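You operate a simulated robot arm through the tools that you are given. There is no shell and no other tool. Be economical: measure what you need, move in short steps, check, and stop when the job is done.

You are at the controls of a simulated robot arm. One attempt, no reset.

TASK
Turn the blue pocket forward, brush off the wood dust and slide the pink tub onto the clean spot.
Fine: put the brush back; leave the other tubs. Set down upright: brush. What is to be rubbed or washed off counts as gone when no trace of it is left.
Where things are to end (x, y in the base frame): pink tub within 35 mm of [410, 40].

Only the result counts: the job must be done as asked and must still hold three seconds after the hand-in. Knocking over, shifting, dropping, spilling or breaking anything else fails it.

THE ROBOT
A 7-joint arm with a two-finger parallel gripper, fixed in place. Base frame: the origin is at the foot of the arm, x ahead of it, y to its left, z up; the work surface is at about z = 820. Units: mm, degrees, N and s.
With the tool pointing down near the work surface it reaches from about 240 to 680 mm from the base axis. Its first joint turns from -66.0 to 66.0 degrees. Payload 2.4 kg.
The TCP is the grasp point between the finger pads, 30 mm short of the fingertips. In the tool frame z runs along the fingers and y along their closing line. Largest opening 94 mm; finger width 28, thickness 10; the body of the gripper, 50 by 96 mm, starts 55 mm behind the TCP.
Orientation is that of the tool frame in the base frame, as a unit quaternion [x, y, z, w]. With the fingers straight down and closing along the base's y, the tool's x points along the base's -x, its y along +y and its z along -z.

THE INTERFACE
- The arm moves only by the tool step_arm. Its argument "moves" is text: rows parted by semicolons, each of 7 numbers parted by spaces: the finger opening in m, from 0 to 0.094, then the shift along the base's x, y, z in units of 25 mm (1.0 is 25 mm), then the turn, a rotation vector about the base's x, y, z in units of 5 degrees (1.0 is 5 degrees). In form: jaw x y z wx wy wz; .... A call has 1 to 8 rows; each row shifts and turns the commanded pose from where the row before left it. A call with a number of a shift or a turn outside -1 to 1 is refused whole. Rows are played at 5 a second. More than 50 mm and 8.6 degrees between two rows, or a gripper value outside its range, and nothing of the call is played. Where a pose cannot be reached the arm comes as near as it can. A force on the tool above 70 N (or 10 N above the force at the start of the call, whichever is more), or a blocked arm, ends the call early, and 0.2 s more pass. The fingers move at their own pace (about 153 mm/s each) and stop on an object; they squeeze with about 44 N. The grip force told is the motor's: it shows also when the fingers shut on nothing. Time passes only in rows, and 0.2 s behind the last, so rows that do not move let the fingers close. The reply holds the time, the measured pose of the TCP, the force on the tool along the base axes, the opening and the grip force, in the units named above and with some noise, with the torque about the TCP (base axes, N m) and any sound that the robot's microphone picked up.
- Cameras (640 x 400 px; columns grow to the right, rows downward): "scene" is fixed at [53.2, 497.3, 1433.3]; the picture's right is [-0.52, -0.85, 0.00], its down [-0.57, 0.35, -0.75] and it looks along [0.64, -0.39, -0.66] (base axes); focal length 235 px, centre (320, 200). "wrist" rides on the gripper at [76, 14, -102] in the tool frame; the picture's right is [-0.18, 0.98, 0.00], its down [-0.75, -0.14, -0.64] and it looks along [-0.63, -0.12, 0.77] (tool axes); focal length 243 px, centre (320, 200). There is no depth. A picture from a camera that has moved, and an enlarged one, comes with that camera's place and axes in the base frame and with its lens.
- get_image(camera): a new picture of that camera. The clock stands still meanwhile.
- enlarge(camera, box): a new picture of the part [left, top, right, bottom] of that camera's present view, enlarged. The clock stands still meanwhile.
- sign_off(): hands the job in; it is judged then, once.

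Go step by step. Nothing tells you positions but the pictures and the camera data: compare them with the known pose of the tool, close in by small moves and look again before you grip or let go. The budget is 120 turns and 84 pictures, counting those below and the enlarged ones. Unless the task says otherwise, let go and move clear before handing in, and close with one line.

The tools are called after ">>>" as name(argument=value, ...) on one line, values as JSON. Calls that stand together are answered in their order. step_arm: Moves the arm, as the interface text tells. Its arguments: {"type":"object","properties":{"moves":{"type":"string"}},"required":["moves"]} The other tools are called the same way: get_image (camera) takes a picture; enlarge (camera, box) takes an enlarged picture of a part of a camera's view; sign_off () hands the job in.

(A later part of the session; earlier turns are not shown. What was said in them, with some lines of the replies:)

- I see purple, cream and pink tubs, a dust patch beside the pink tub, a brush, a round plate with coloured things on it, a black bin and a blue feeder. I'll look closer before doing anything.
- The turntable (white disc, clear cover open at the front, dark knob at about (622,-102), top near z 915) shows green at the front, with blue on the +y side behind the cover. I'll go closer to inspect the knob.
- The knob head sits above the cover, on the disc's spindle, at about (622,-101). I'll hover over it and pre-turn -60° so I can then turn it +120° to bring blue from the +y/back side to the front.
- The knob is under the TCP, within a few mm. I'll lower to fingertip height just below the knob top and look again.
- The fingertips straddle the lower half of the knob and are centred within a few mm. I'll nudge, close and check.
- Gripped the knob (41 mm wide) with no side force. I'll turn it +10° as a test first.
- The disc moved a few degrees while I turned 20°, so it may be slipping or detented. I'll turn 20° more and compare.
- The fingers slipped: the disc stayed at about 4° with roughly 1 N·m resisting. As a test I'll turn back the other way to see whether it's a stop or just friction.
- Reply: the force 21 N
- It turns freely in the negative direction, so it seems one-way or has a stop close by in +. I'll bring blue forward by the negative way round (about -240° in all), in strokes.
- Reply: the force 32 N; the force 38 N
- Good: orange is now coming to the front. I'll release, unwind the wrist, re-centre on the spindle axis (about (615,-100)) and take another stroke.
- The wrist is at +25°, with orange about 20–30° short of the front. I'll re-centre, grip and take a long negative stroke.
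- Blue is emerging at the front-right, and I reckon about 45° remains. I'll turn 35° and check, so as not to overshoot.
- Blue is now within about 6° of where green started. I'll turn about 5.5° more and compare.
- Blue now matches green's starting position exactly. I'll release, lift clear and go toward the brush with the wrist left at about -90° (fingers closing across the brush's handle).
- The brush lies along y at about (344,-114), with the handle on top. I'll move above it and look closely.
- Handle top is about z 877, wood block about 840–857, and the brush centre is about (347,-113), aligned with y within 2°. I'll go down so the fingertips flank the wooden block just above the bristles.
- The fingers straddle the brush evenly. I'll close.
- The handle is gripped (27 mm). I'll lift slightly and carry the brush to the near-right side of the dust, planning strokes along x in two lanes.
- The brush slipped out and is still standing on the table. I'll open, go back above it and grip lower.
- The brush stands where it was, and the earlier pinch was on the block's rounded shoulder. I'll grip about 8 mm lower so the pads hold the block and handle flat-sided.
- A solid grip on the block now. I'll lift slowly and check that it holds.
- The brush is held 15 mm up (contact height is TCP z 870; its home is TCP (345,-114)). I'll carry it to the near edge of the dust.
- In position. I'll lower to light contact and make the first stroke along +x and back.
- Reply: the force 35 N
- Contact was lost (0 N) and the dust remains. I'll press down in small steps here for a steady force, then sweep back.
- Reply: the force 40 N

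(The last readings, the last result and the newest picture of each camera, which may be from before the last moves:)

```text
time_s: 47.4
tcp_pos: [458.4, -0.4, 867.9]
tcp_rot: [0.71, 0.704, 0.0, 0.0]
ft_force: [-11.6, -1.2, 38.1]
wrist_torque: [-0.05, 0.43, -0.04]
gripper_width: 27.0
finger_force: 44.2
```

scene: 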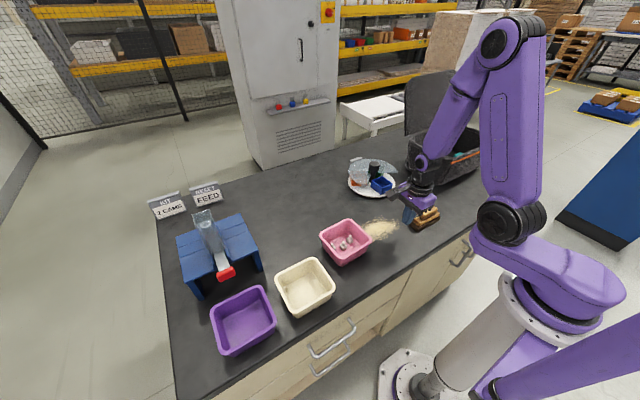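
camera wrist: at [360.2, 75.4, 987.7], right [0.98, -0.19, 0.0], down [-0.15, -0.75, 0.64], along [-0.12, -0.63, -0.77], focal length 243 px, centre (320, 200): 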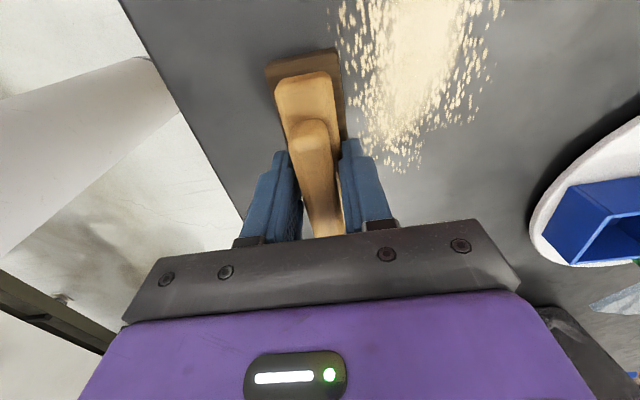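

>>> step_arm(moves="0.0 -0.6 0 0 0 0 0;0.0 -0.6 0 0 0 0 0;0.0 -0.6 0 0 0 0 0;0.0 -0.6 0 0 0 0 0;0.0 -0.6 0 0 0 0 0;0.0 -0.6 0 0 0 0 0;0.0 -0.6 0 0 0 0 0;0.0 -0.4 0 0 0 0 0")

>>> enlarge(camera="scene", box=[320, 170, 440, 270])

```text
time_s: 49.2
tcp_pos: [347.0, -0.3, 867.6]
tcp_rot: [0.71, 0.704, 0.002, 0.002]
ft_force: [15.2, 0.7, 38.6]
wrist_torque: [0.35, -0.24, -0.1]
gripper_width: 26.9
finger_force: 44.6
```

```text
4.00 times, centred on (380, 220) of scene
camera zoom: at [53.1, 497.3, 1433.3], right [-0.52, -0.85, 0.0], down [-0.57, 0.35, -0.75], along [0.64, -0.39, -0.66], focal length 940 px, centre (80, 120)
```

zoom: 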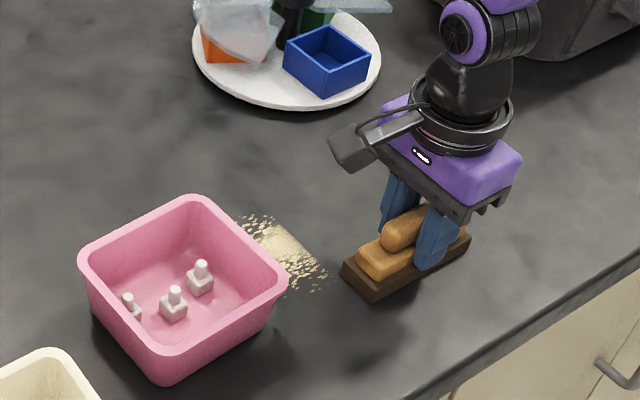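

The lane is completely clean with about 35 N of pressure. I'll lift and move over to the second lane beside the tub, then check the clearance.

>>> step_arm(moves="0.0 0 0 0.6 0 0 0;0.0 0 0.8 0 0 0 0;0.0 0 0.8 0 0 0 0;0.0 0 0.6 0 0 0 0;0.0 0 0 0 0 0 0")

>>> get_image(camera="wrist")

>>> enlarge(camera="scene", box=[320, 170, 440, 270])

```text
time_s: 50.4
tcp_pos: [343.2, 55.1, 880.8]
tcp_rot: [0.711, 0.704, 0.001, 0.0]
ft_force: [-0.4, 0.2, -0.5]
wrist_torque: [-0.01, 0.01, 0.01]
gripper_width: 27.1
finger_force: 43.4
```

```text
42 pictures are left
camera wrist: at [360.7, 130.0, 984.7], right [0.98, -0.19, 0.0], down [-0.15, -0.75, 0.64], along [-0.12, -0.63, -0.77], focal length 243 px, centre (320, 200)
```

wrist: 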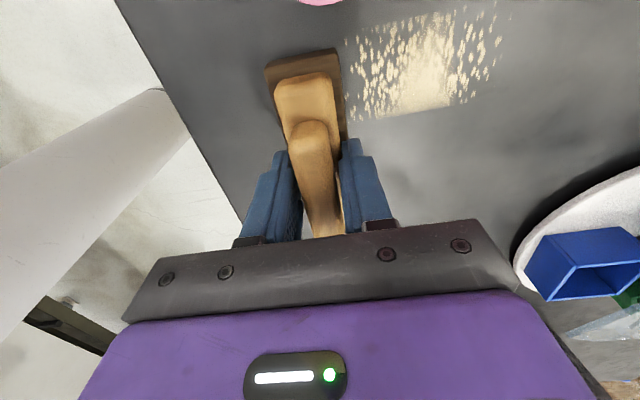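

```text
4.00 times, centred on (380, 220) of scene
camera zoom: at [53.2, 497.3, 1433.3], right [-0.52, -0.85, 0.0], down [-0.57, 0.35, -0.75], along [0.64, -0.39, -0.66], focal length 940 px, centre (80, 120)
```

zoom: 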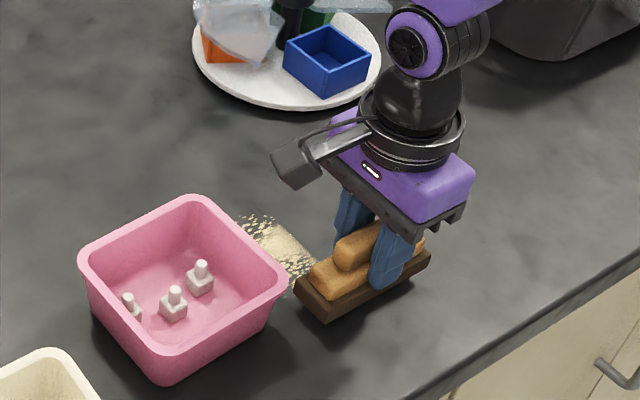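

The brush end is at y≈110, the dust reaches y≈112 and the tub rim starts at about 128, so +4 mm is safe. I'll lower to contact.

>>> step_arm(moves="0.0 0 0.18 0 0 0 0;0.0 0 0 -0.4 0 0 0;0.0 0 0 -0.12 0 0 0;0.0 0 0 0 0 0 0")

```text
time_s: 51.4
tcp_pos: [343.3, 58.7, 868.0]
tcp_rot: [0.711, 0.704, -0.001, 0.0]
ft_force: [-0.2, -0.5, -1.5]
wrist_torque: [-0.04, 0.01, -0.01]
gripper_width: 27.2
finger_force: 44.4
```

>>> step_arm(moves="0.0 0 0 -0.03 0 0 0;0.0 0 0 -0.03 0 0 0;0.0 0 0 0 0 0 0")

```text
time_s: 52.2
tcp_pos: [344.7, 58.1, 866.7]
tcp_rot: [0.711, 0.704, 0.0, 0.001]
ft_force: [-3.0, 0.1, 28.1]
wrist_torque: [-0.13, 0.17, -0.16]
gripper_width: 26.9
finger_force: 43.5
```

Contact at 28 N. I'll sweep +x with a very slight downward bias.

>>> step_arm(moves="0.0 0.6 0 -0.01 0 0 0;0.0 0.6 0 -0.01 0 0 0;0.0 0.6 0 0 0 0 0;0.0 0.6 0 0 0 0 0;0.0 0.6 0 0 0 0 0;0.0 0.6 0 0 0 0 0;0.0 0.6 0 0 0 0 0;0.0 0.4 0 0 0 0 0")

>>> step_arm(moves="0.0 -0.6 0 -0.01 0 0 0;0.0 -0.6 0 0 0 0 0;0.0 -0.6 0 0 0 0 0;0.0 -0.6 0 0 0 0 0;0.0 -0.6 0 0 0 0 0;0.0 -0.6 0 0 0 0 0;0.0 -0.6 0 0 0 0 0;0.0 -0.4 0 0 0 0 0")

>>> enlarge(camera="scene", box=[320, 170, 440, 270])

>>> get_image(camera="wrist")

```text
time_s: 54.0
tcp_pos: [459.5, 59.1, 867.6]
tcp_rot: [0.71, 0.704, 0.001, 0.002]
ft_force: [-13.3, -0.8, 39.0]
wrist_torque: [-0.09, 0.49, -0.07]
gripper_width: 26.9
finger_force: 44.2
```

```text
time_s: 55.8
tcp_pos: [347.4, 59.0, 867.8]
tcp_rot: [0.71, 0.704, 0.004, 0.004]
ft_force: [19.0, 1.0, 54.7]
wrist_torque: [-0.07, 0.06, 0.01]
gripper_width: 27.1
finger_force: 43.6
```

```text
4.00 times, centred on (380, 220) of scene
camera zoom: at [53.0, 497.2, 1433.3], right [-0.52, -0.85, 0.0], down [-0.57, 0.35, -0.75], along [0.64, -0.39, -0.66], focal length 940 px, centre (80, 120)
```

zoom: 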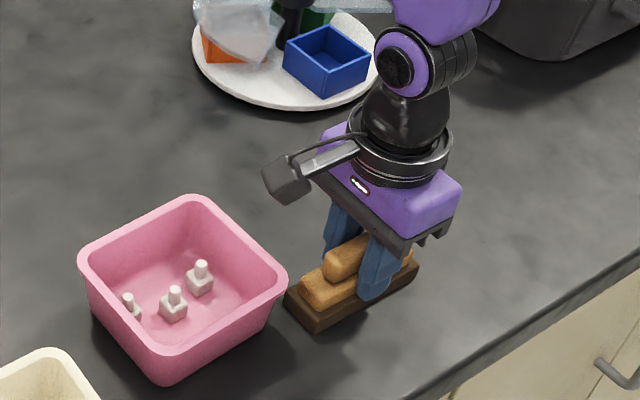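

```text
39 pictures are left
camera wrist: at [362.6, 134.7, 970.4], right [0.98, -0.19, 0.01], down [-0.16, -0.75, 0.64], along [-0.11, -0.63, -0.77], focal length 243 px, centre (320, 200)
```

wrist: 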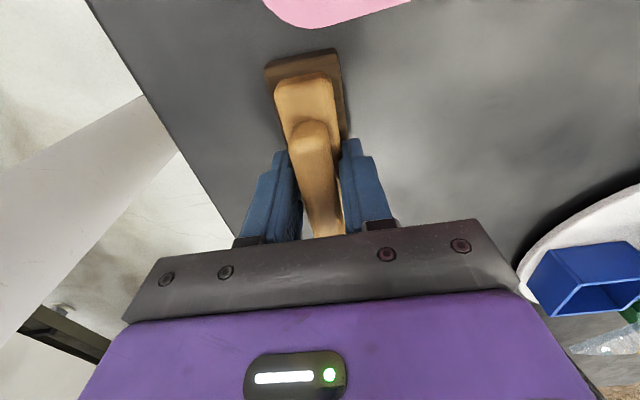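

It looks clean. I'll lift to check from higher that no trace is left near the tub.

>>> step_arm(moves="0.0 0 0 0.6 0 0 0;0.0 0.5 0.5 1 0 0 0;0.0 0.5 0.5 1 0 0 0;0.0 0.5 0.4 1 0 0 0;0.0 0.5 0 1 0 0 0;0.0 0 0 0 0 0 0")

>>> get_image(camera="wrist")

>>> enlarge(camera="scene", box=[330, 190, 430, 270])

```text
time_s: 57.2
tcp_pos: [393.0, 93.3, 982.2]
tcp_rot: [0.71, 0.704, 0.0, 0.0]
ft_force: [-0.3, -0.4, -1.9]
wrist_torque: [0.01, 0.04, -0.03]
gripper_width: 27.1
finger_force: 43.8
```

```text
38 pictures are left
camera wrist: at [410.4, 168.9, 1084.8], right [0.98, -0.19, 0.0], down [-0.15, -0.75, 0.64], along [-0.12, -0.63, -0.77], focal length 243 px, centre (320, 200)
```

wrist: 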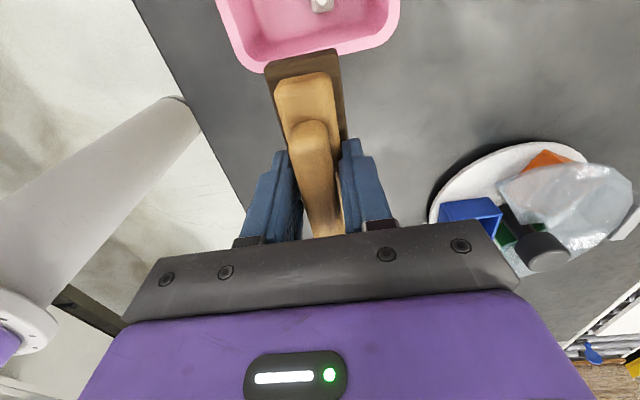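

```text
5.00 times, centred on (380, 230) of scene
camera zoom: at [53.2, 497.3, 1433.3], right [-0.52, -0.85, 0.0], down [-0.57, 0.35, -0.75], along [0.64, -0.39, -0.66], focal length 1175 px, centre (20, 50)
```

zoom: 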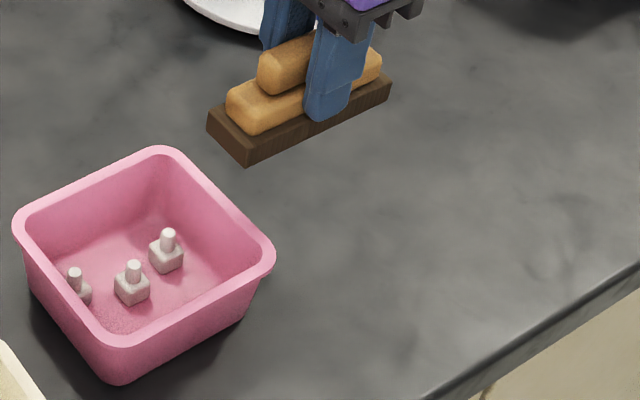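

The spot is clean. Now I'll return the brush to its home at (345,-114).

>>> step_arm(moves="0.0 -0.25 -1 0 0 0 0;0.0 -0.25 -1 0 0 0 0;0.0 -0.25 -1 0 0 0 0;0.0 -0.25 -1 -0.5 0 0 0;0.0 -0.25 -1 -0.5 0 0 0;0.0 -0.25 -1 -0.5 0 0 0;0.0 -0.25 -1 -0.5 0 0 0;0.0 -0.2 -1 -0.5 0 0 0")

>>> step_arm(moves="0.0 0 -0.3 -0.7 0 0 0;0.0 0 0 -0.7 0 0 0;0.0 0 0 -0.2 0 0 0;0.0 0 0 0 0 0 0")

```text
time_s: 59.0
tcp_pos: [345.0, -106.1, 918.7]
tcp_rot: [0.709, 0.705, 0.0, 0.0]
ft_force: [0.7, 0.4, -0.5]
wrist_torque: [0.03, -0.02, -0.01]
gripper_width: 27.3
finger_force: 44.1
```

```text
time_s: 60.0
tcp_pos: [346.4, -114.2, 878.8]
tcp_rot: [0.711, 0.704, -0.001, 0.001]
ft_force: [0.8, -0.8, -1.5]
wrist_torque: [-0.03, 0.01, -0.01]
gripper_width: 26.9
finger_force: 44.1
```

The brush is about 11 mm above its home, so I'll lower to contact gently.

>>> step_arm(moves="0.0 0 0 -0.2 0 0 0;0.0 0 0 -0.16 0 0 0;0.0 0 0 -0.04 0 0 0;0.0 0 0 0 0 0 0")

```text
time_s: 61.0
tcp_pos: [345.7, -114.6, 869.5]
tcp_rot: [0.71, 0.704, 0.001, 0.0]
ft_force: [-0.1, 0.4, -1.6]
wrist_torque: [0.0, 0.02, -0.02]
gripper_width: 27.3
finger_force: 43.9
```

>>> step_arm(moves="0.0 0 0 -0.03 0 0 0;0.0 0 0 -0.03 0 0 0;0.0 0 0 0 0 0 0")

```text
time_s: 61.8
tcp_pos: [346.3, -112.6, 867.4]
tcp_rot: [0.71, 0.704, 0.0, 0.001]
ft_force: [-2.0, 0.5, 18.6]
wrist_torque: [0.34, 0.12, 0.02]
gripper_width: 27.2
finger_force: 43.8
```

The brush stands on the table. I'll release, rise and turn the wrist back to yaw 0 on the way to the tub.

>>> step_arm(moves="0.06 0 0 0 0 0 0;0.094 0 0 0 0 0 0;0.094 0 0 1 0 0 0;0.094 0 0 1 0 0 0;0.094 0 0 1 0 0 0;0.094 0 0 1 0 0 1;0.094 0 0 1 0 0 1;0.094 0 0 0 0 0 1")

>>> step_arm(moves="0.094 0 1 0 0 0 1;0.094 0 1 0 0 0 1;0.094 0 1 0 0 0 1;0.094 0 1 0 0 0 1;0.094 0 1 0 0 0 1;0.094 0 1 0 0 0 1;0.094 0 1 0 0 0 1;0.094 0 1 0 0 0 1")

>>> step_arm(moves="0.094 0 0.5 0 0 0 1;0.094 0 0.5 0 0 0 1;0.094 0 0 0 0 0 1;0.094 0 0 0 0 0 1;0.094 0 0 0 0 0 1;0.094 0 0 0 0 0 1;0.094 0 0 0 0 0 1;0.094 0 0 0 0 0 0")

>>> get_image(camera="wrist")

>>> get_image(camera="scene")

```text
time_s: 63.6
tcp_pos: [346.4, -114.4, 993.6]
tcp_rot: [0.611, 0.792, 0.001, 0.0]
ft_force: [-0.1, 0.4, -0.3]
wrist_torque: [-0.03, 0.02, 0.0]
gripper_width: 94.1
finger_force: 0.1
```

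```text
time_s: 65.4
tcp_pos: [345.3, 86.7, 992.8]
tcp_rot: [0.304, 0.953, 0.0, 0.0]
ft_force: [-0.1, 0.4, -0.5]
wrist_torque: [-0.02, 0.03, 0.02]
gripper_width: 94.1
finger_force: 0.0
```

```text
time_s: 67.2
tcp_pos: [345.9, 112.6, 992.2]
tcp_rot: [0.003, 1.0, 0.001, 0.0]
ft_force: [-0.9, -0.1, 0.1]
wrist_torque: [0.03, -0.02, 0.0]
gripper_width: 94.0
finger_force: 0.0
```

```text
36 pictures are left
camera wrist: at [271.0, 125.5, 1095.2], right [0.19, 0.98, 0.0], down [0.75, -0.15, 0.64], along [0.63, -0.12, -0.77], focal length 243 px, centre (320, 200)
```

wrist: 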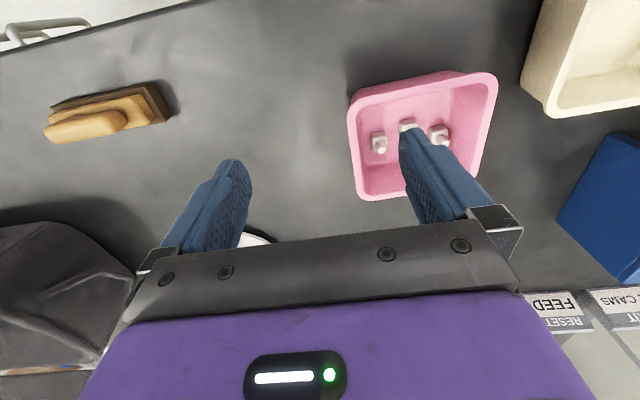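

```text
35 pictures are left
```

scene: 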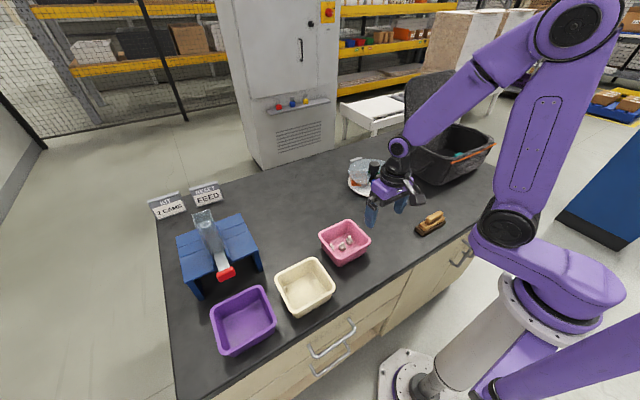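

The brush looks a bit different in the wrist view, so I'll check it and the tub closely.

>>> enlarge(camera="scene", box=[400, 190, 460, 250])

>>> enlarge(camera="scene", box=[300, 190, 420, 290])

```text
6.67 times, centred on (430, 220) of scene
camera zoom: at [53.2, 497.3, 1433.3], right [-0.52, -0.85, 0.0], down [-0.57, 0.35, -0.75], along [0.64, -0.39, -0.66], focal length 1566 px, centre (-413, 67)
```

zoom: 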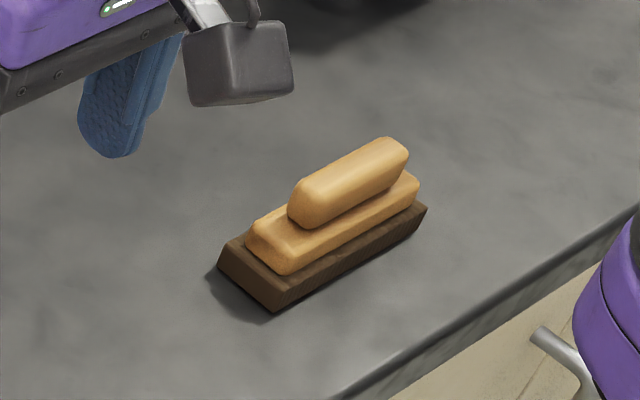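

```text
4.00 times, centred on (360, 240) of scene
camera zoom: at [53.2, 497.3, 1433.3], right [-0.52, -0.85, 0.0], down [-0.57, 0.35, -0.75], along [0.64, -0.39, -0.66], focal length 940 px, centre (160, 40)
```

zoom: 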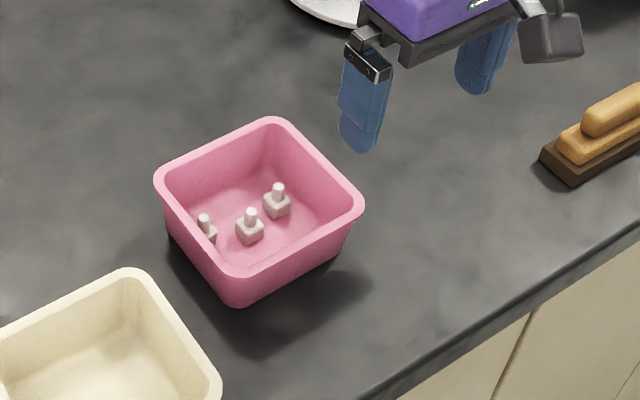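

The brush is upright and back. The pink tub's rim spans about x 353–460, y 134–254 at z≈870 (centre near (406,195)), so I need to slide it about -155 mm in y. I'll pinch its -y wall at mid-length with fingers closing along y, so I hover first.

>>> step_arm(moves="0.04 0.8 0.3 -0.8 0 0 0;0.036 0.8 0.3 -0.8 0 0 0;0.036 0.8 0.38 -0.8 0 0 0;0.036 0 0 -0.4 0 0 0;0.036 0 0 0 0 0 0")

>>> get_image(camera="wrist")

>>> enlarge(camera="scene", box=[310, 190, 400, 270])

```text
time_s: 68.4
tcp_pos: [405.6, 135.0, 922.0]
tcp_rot: [0.004, 1.0, 0.0, -0.001]
ft_force: [-0.8, 0.1, 0.0]
wrist_torque: [0.03, 0.01, 0.04]
gripper_width: 35.8
finger_force: 0.1
```

```text
32 pictures are left
camera wrist: at [330.7, 149.7, 1024.7], right [0.19, 0.98, 0.0], down [0.75, -0.15, 0.64], along [0.63, -0.12, -0.77], focal length 243 px, centre (320, 200)
```

wrist: 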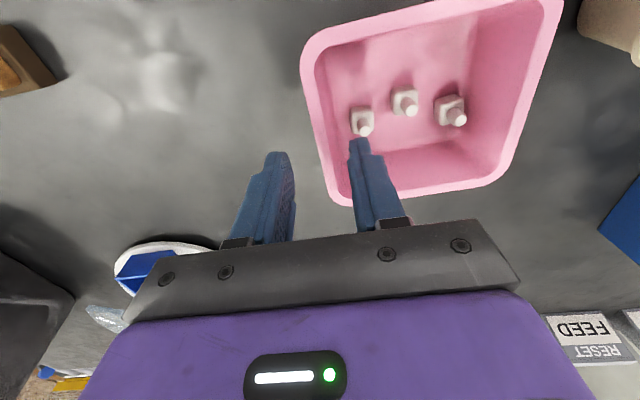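

```text
5.00 times, centred on (355, 230) of scene
camera zoom: at [53.2, 497.3, 1433.3], right [-0.52, -0.85, 0.0], down [-0.57, 0.35, -0.75], along [0.64, -0.39, -0.66], focal length 1175 px, centre (145, 50)
```

zoom: 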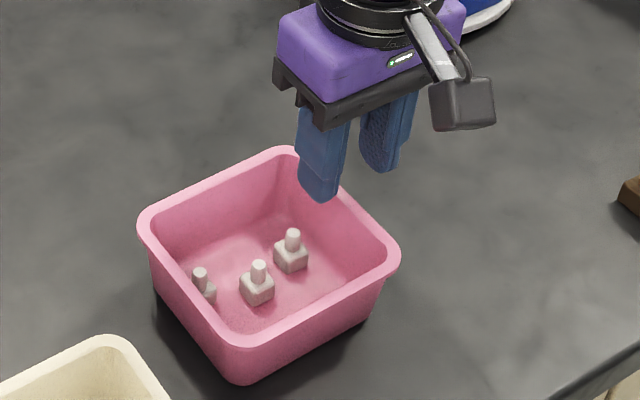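

The rim's centre line at this x is y≈138. I'll shift +3 mm and go down so the tips reach about 18 mm below the rim.

>>> step_arm(moves="0.036 0 0.12 -0.6 0 0 0;0.036 0 0 -0.5 0 0 0;0.036 0 0 -0.4 0 0 0;0.036 0 0 0 0 0 0")

>>> get_image(camera="wrist")

>>> enlarge(camera="scene", box=[310, 190, 400, 270])

```text
time_s: 69.4
tcp_pos: [404.7, 139.5, 884.9]
tcp_rot: [0.005, 1.0, -0.001, 0.0]
ft_force: [0.1, -0.5, 0.5]
wrist_torque: [0.0, -0.03, 0.0]
gripper_width: 35.8
finger_force: 0.0
```

```text
30 pictures are left
camera wrist: at [330.5, 152.7, 987.8], right [0.19, 0.98, 0.0], down [0.75, -0.15, 0.64], along [0.63, -0.12, -0.77], focal length 243 px, centre (320, 200)
```

wrist: 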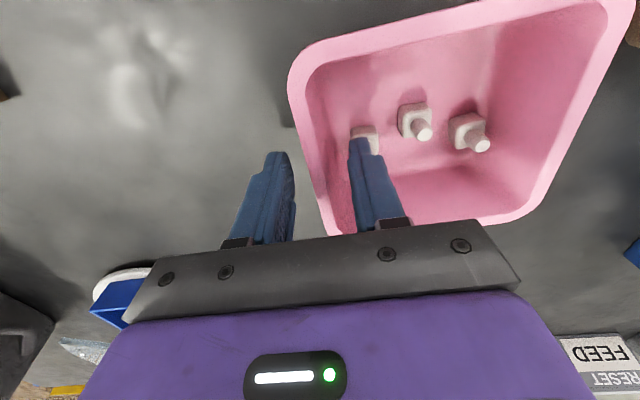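

```text
5.00 times, centred on (355, 230) of scene
camera zoom: at [53.2, 497.3, 1433.3], right [-0.52, -0.85, 0.0], down [-0.57, 0.35, -0.75], along [0.64, -0.39, -0.66], focal length 1175 px, centre (145, 50)
```

zoom: 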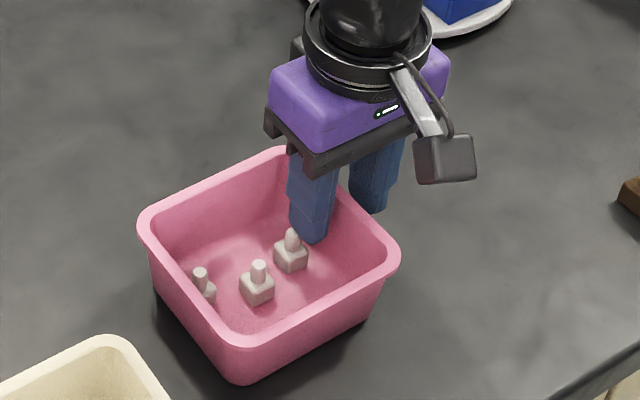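

One finger is inside and one outside the wall, clear of the pieces. I'll close on the wall.

>>> step_arm(moves="0.02 0 0 0 0 0 0;0.008 0 0 0 0 0 0;0.0 0 0 0 0 0 0;0.0 0 0 0 0 0 0")

>>> enlarge(camera="scene", box=[310, 190, 400, 270])

```text
time_s: 70.4
tcp_pos: [405.0, 138.6, 885.4]
tcp_rot: [0.004, 1.0, 0.0, 0.001]
ft_force: [-0.8, 0.0, 8.9]
wrist_torque: [0.99, 0.1, 0.23]
gripper_width: 4.8
finger_force: 39.0
```

```text
5.00 times, centred on (355, 230) of scene
camera zoom: at [53.0, 497.2, 1433.3], right [-0.52, -0.85, 0.0], down [-0.57, 0.35, -0.75], along [0.64, -0.39, -0.66], focal length 1175 px, centre (145, 50)
```

zoom: 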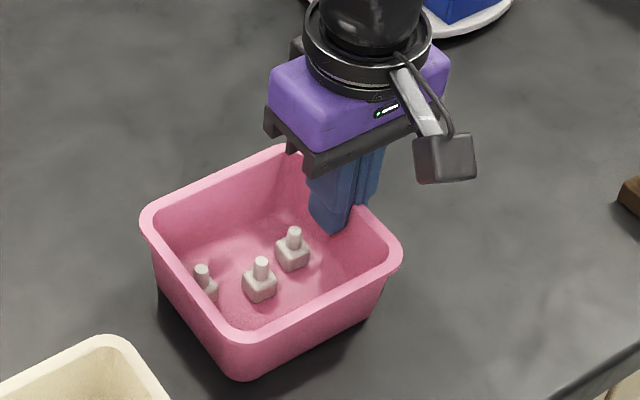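

The wall is held (4.8 mm). I'll drag slowly in -y, checking early.

>>> step_arm(moves="0.0 0 -0.2 0 0 0 0;0.0 0 -0.3 0 0 0 0;0.0 0 -0.4 0 0 0 0;0.0 0 -0.4 0 0 0 0;0.0 0 -0.2 0 0 0 0")

>>> enlarge(camera="scene", box=[310, 190, 400, 270])

```text
time_s: 71.6
tcp_pos: [406.0, 101.2, 885.9]
tcp_rot: [0.004, 1.0, -0.001, 0.001]
ft_force: [0.5, 3.2, 6.8]
wrist_torque: [1.05, -0.11, 0.02]
gripper_width: 4.9
finger_force: 39.3
```

```text
5.00 times, centred on (355, 230) of scene
camera zoom: at [53.1, 497.3, 1433.3], right [-0.52, -0.85, 0.0], down [-0.57, 0.35, -0.75], along [0.64, -0.39, -0.66], focal length 1175 px, centre (145, 50)
```

zoom: 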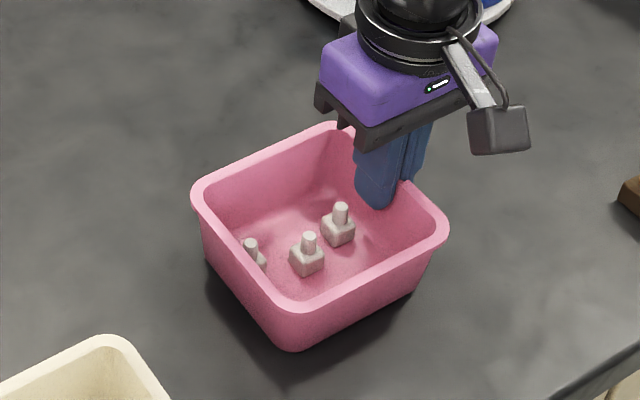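

The tub slides smoothly with its contents steady. I'll continue toward the spot.

>>> step_arm(moves="0.0 0 -0.3 0 0 0 0;0.0 0.05 -0.4 0 0 0 0;0.0 0.05 -0.4 0 0 0 0;0.0 0.05 -0.4 0 0 0 0;0.0 0 -0.4 0 0 0 0;0.0 0 -0.4 0 0 0 0;0.0 0 -0.4 0 0 0 0;0.0 0 -0.2 0 0 0 0")

>>> step_arm(moves="0.0 0 -0.3 0 0 0 0;0.0 0 -0.4 0 0 0 0;0.0 0 -0.4 0 0 0 0;0.0 0 -0.4 0 0 0 0;0.0 0 -0.3 0 0 0 0;0.0 0 0 0 0 0 0")

>>> enlarge(camera="scene", box=[330, 170, 450, 270])

```text
time_s: 73.4
tcp_pos: [410.4, 29.6, 885.3]
tcp_rot: [0.003, 1.0, 0.0, 0.002]
ft_force: [-0.3, 9.8, 29.2]
wrist_torque: [1.21, 0.22, -0.12]
gripper_width: 5.1
finger_force: 38.8
```

```text
time_s: 74.8
tcp_pos: [408.4, -16.7, 885.5]
tcp_rot: [0.004, 1.0, 0.0, -0.001]
ft_force: [-1.0, 2.8, 9.2]
wrist_torque: [1.05, -0.41, 0.21]
gripper_width: 5.0
finger_force: 39.6
```

```text
4.00 times, centred on (390, 220) of scene
camera zoom: at [53.0, 497.3, 1433.3], right [-0.52, -0.85, 0.0], down [-0.57, 0.35, -0.75], along [0.64, -0.39, -0.66], focal length 940 px, centre (40, 120)
```

zoom: 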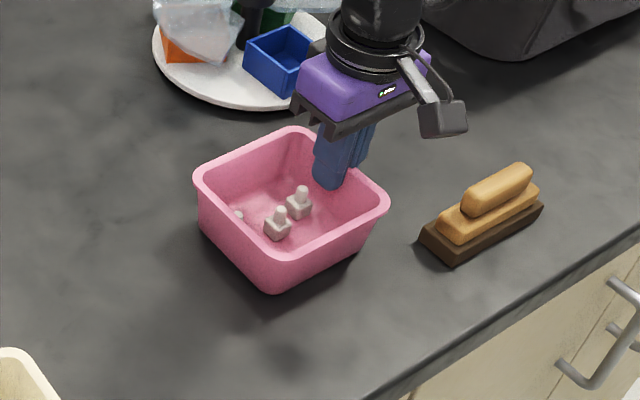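

The tub centre works out at about (416,35), well inside tolerance. I'll open just enough, lift straight up and check.

>>> step_arm(moves="0.02 0 0 0 0 0 0;0.03 0 0 0 0 0 0;0.03 0 0 0.5 0 0 0;0.03 0 0 1 0 0 0;0.03 0 0 1 0 0 0;0.03 0 0 1 0 0 0;0.03 -0.5 0 1 0 0 0;0.03 -1 0 0.5 0 0 0")

>>> step_arm(moves="0.03 -1 0 0.5 0 0 0;0.03 -0.5 0 0.5 0 0 0;0.03 0 0 0 0 0 0;0.03 0 0 0 0 0 0")

>>> get_image(camera="wrist")

>>> enlarge(camera="scene", box=[310, 140, 470, 270])

>>> get_image(camera="scene")

```text
time_s: 76.6
tcp_pos: [372.2, -16.3, 1010.5]
tcp_rot: [0.004, 1.0, 0.0, -0.001]
ft_force: [0.8, -0.2, 0.3]
wrist_torque: [-0.01, -0.01, -0.02]
gripper_width: 30.0
finger_force: 0.0
```

```text
time_s: 77.6
tcp_pos: [333.2, -16.5, 1033.7]
tcp_rot: [0.004, 1.0, 0.001, -0.001]
ft_force: [0.0, 0.0, -0.5]
wrist_torque: [-0.01, 0.02, 0.03]
gripper_width: 30.2
finger_force: 0.0
```

```text
25 pictures are left
camera wrist: at [259.2, -1.9, 1137.3], right [0.19, 0.98, 0.0], down [0.75, -0.15, 0.64], along [0.63, -0.12, -0.77], focal length 243 px, centre (320, 200)
```

wrist: 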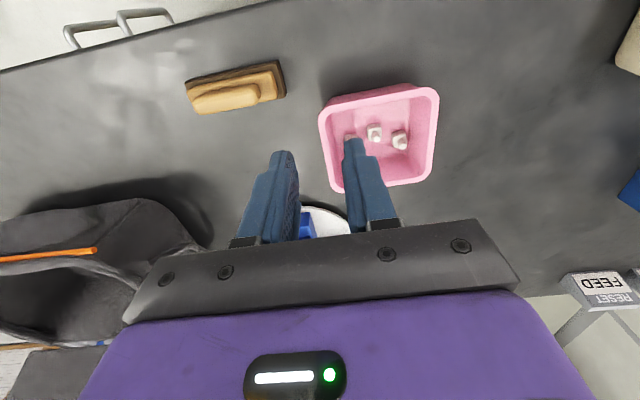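

```text
3.08 times, centred on (390, 205) of scene
camera zoom: at [53.1, 497.3, 1433.3], right [-0.52, -0.85, 0.0], down [-0.57, 0.35, -0.75], along [0.64, -0.39, -0.66], focal length 723 px, centre (105, 185)
```

zoom: 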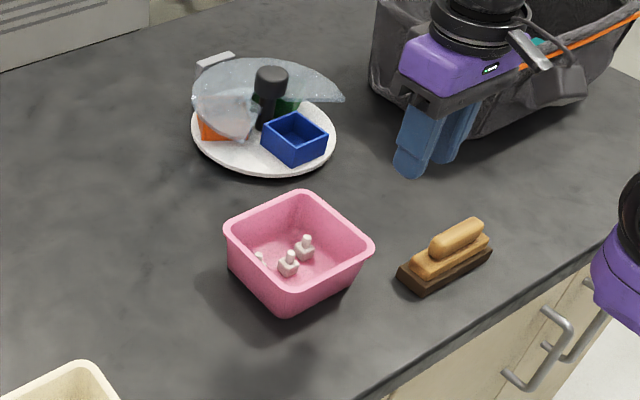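

```text
23 pictures are left
```

scene: 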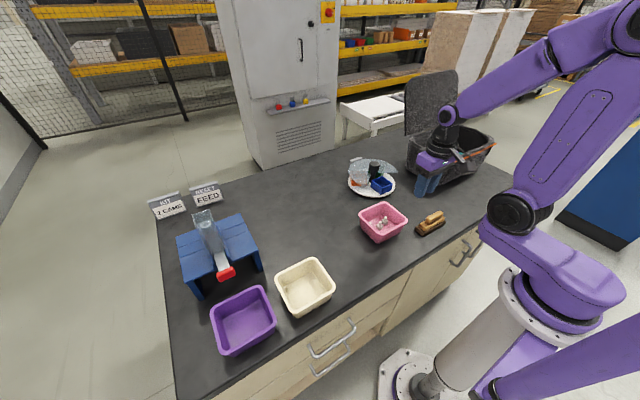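

Everything checks out: blue faces front exactly where green was, there's no dust left, the tub stands on the clean spot with its pieces in it, and the brush is upright at home with the arm clear. I'm handing in now.

>>> sign_off()

```text
The job is handed in.
```

The blue pocket is at the front, the dust is brushed off, the pink tub is on the clean spot at about (416, 35), and the brush is back in its place, upright. The job is handed in.
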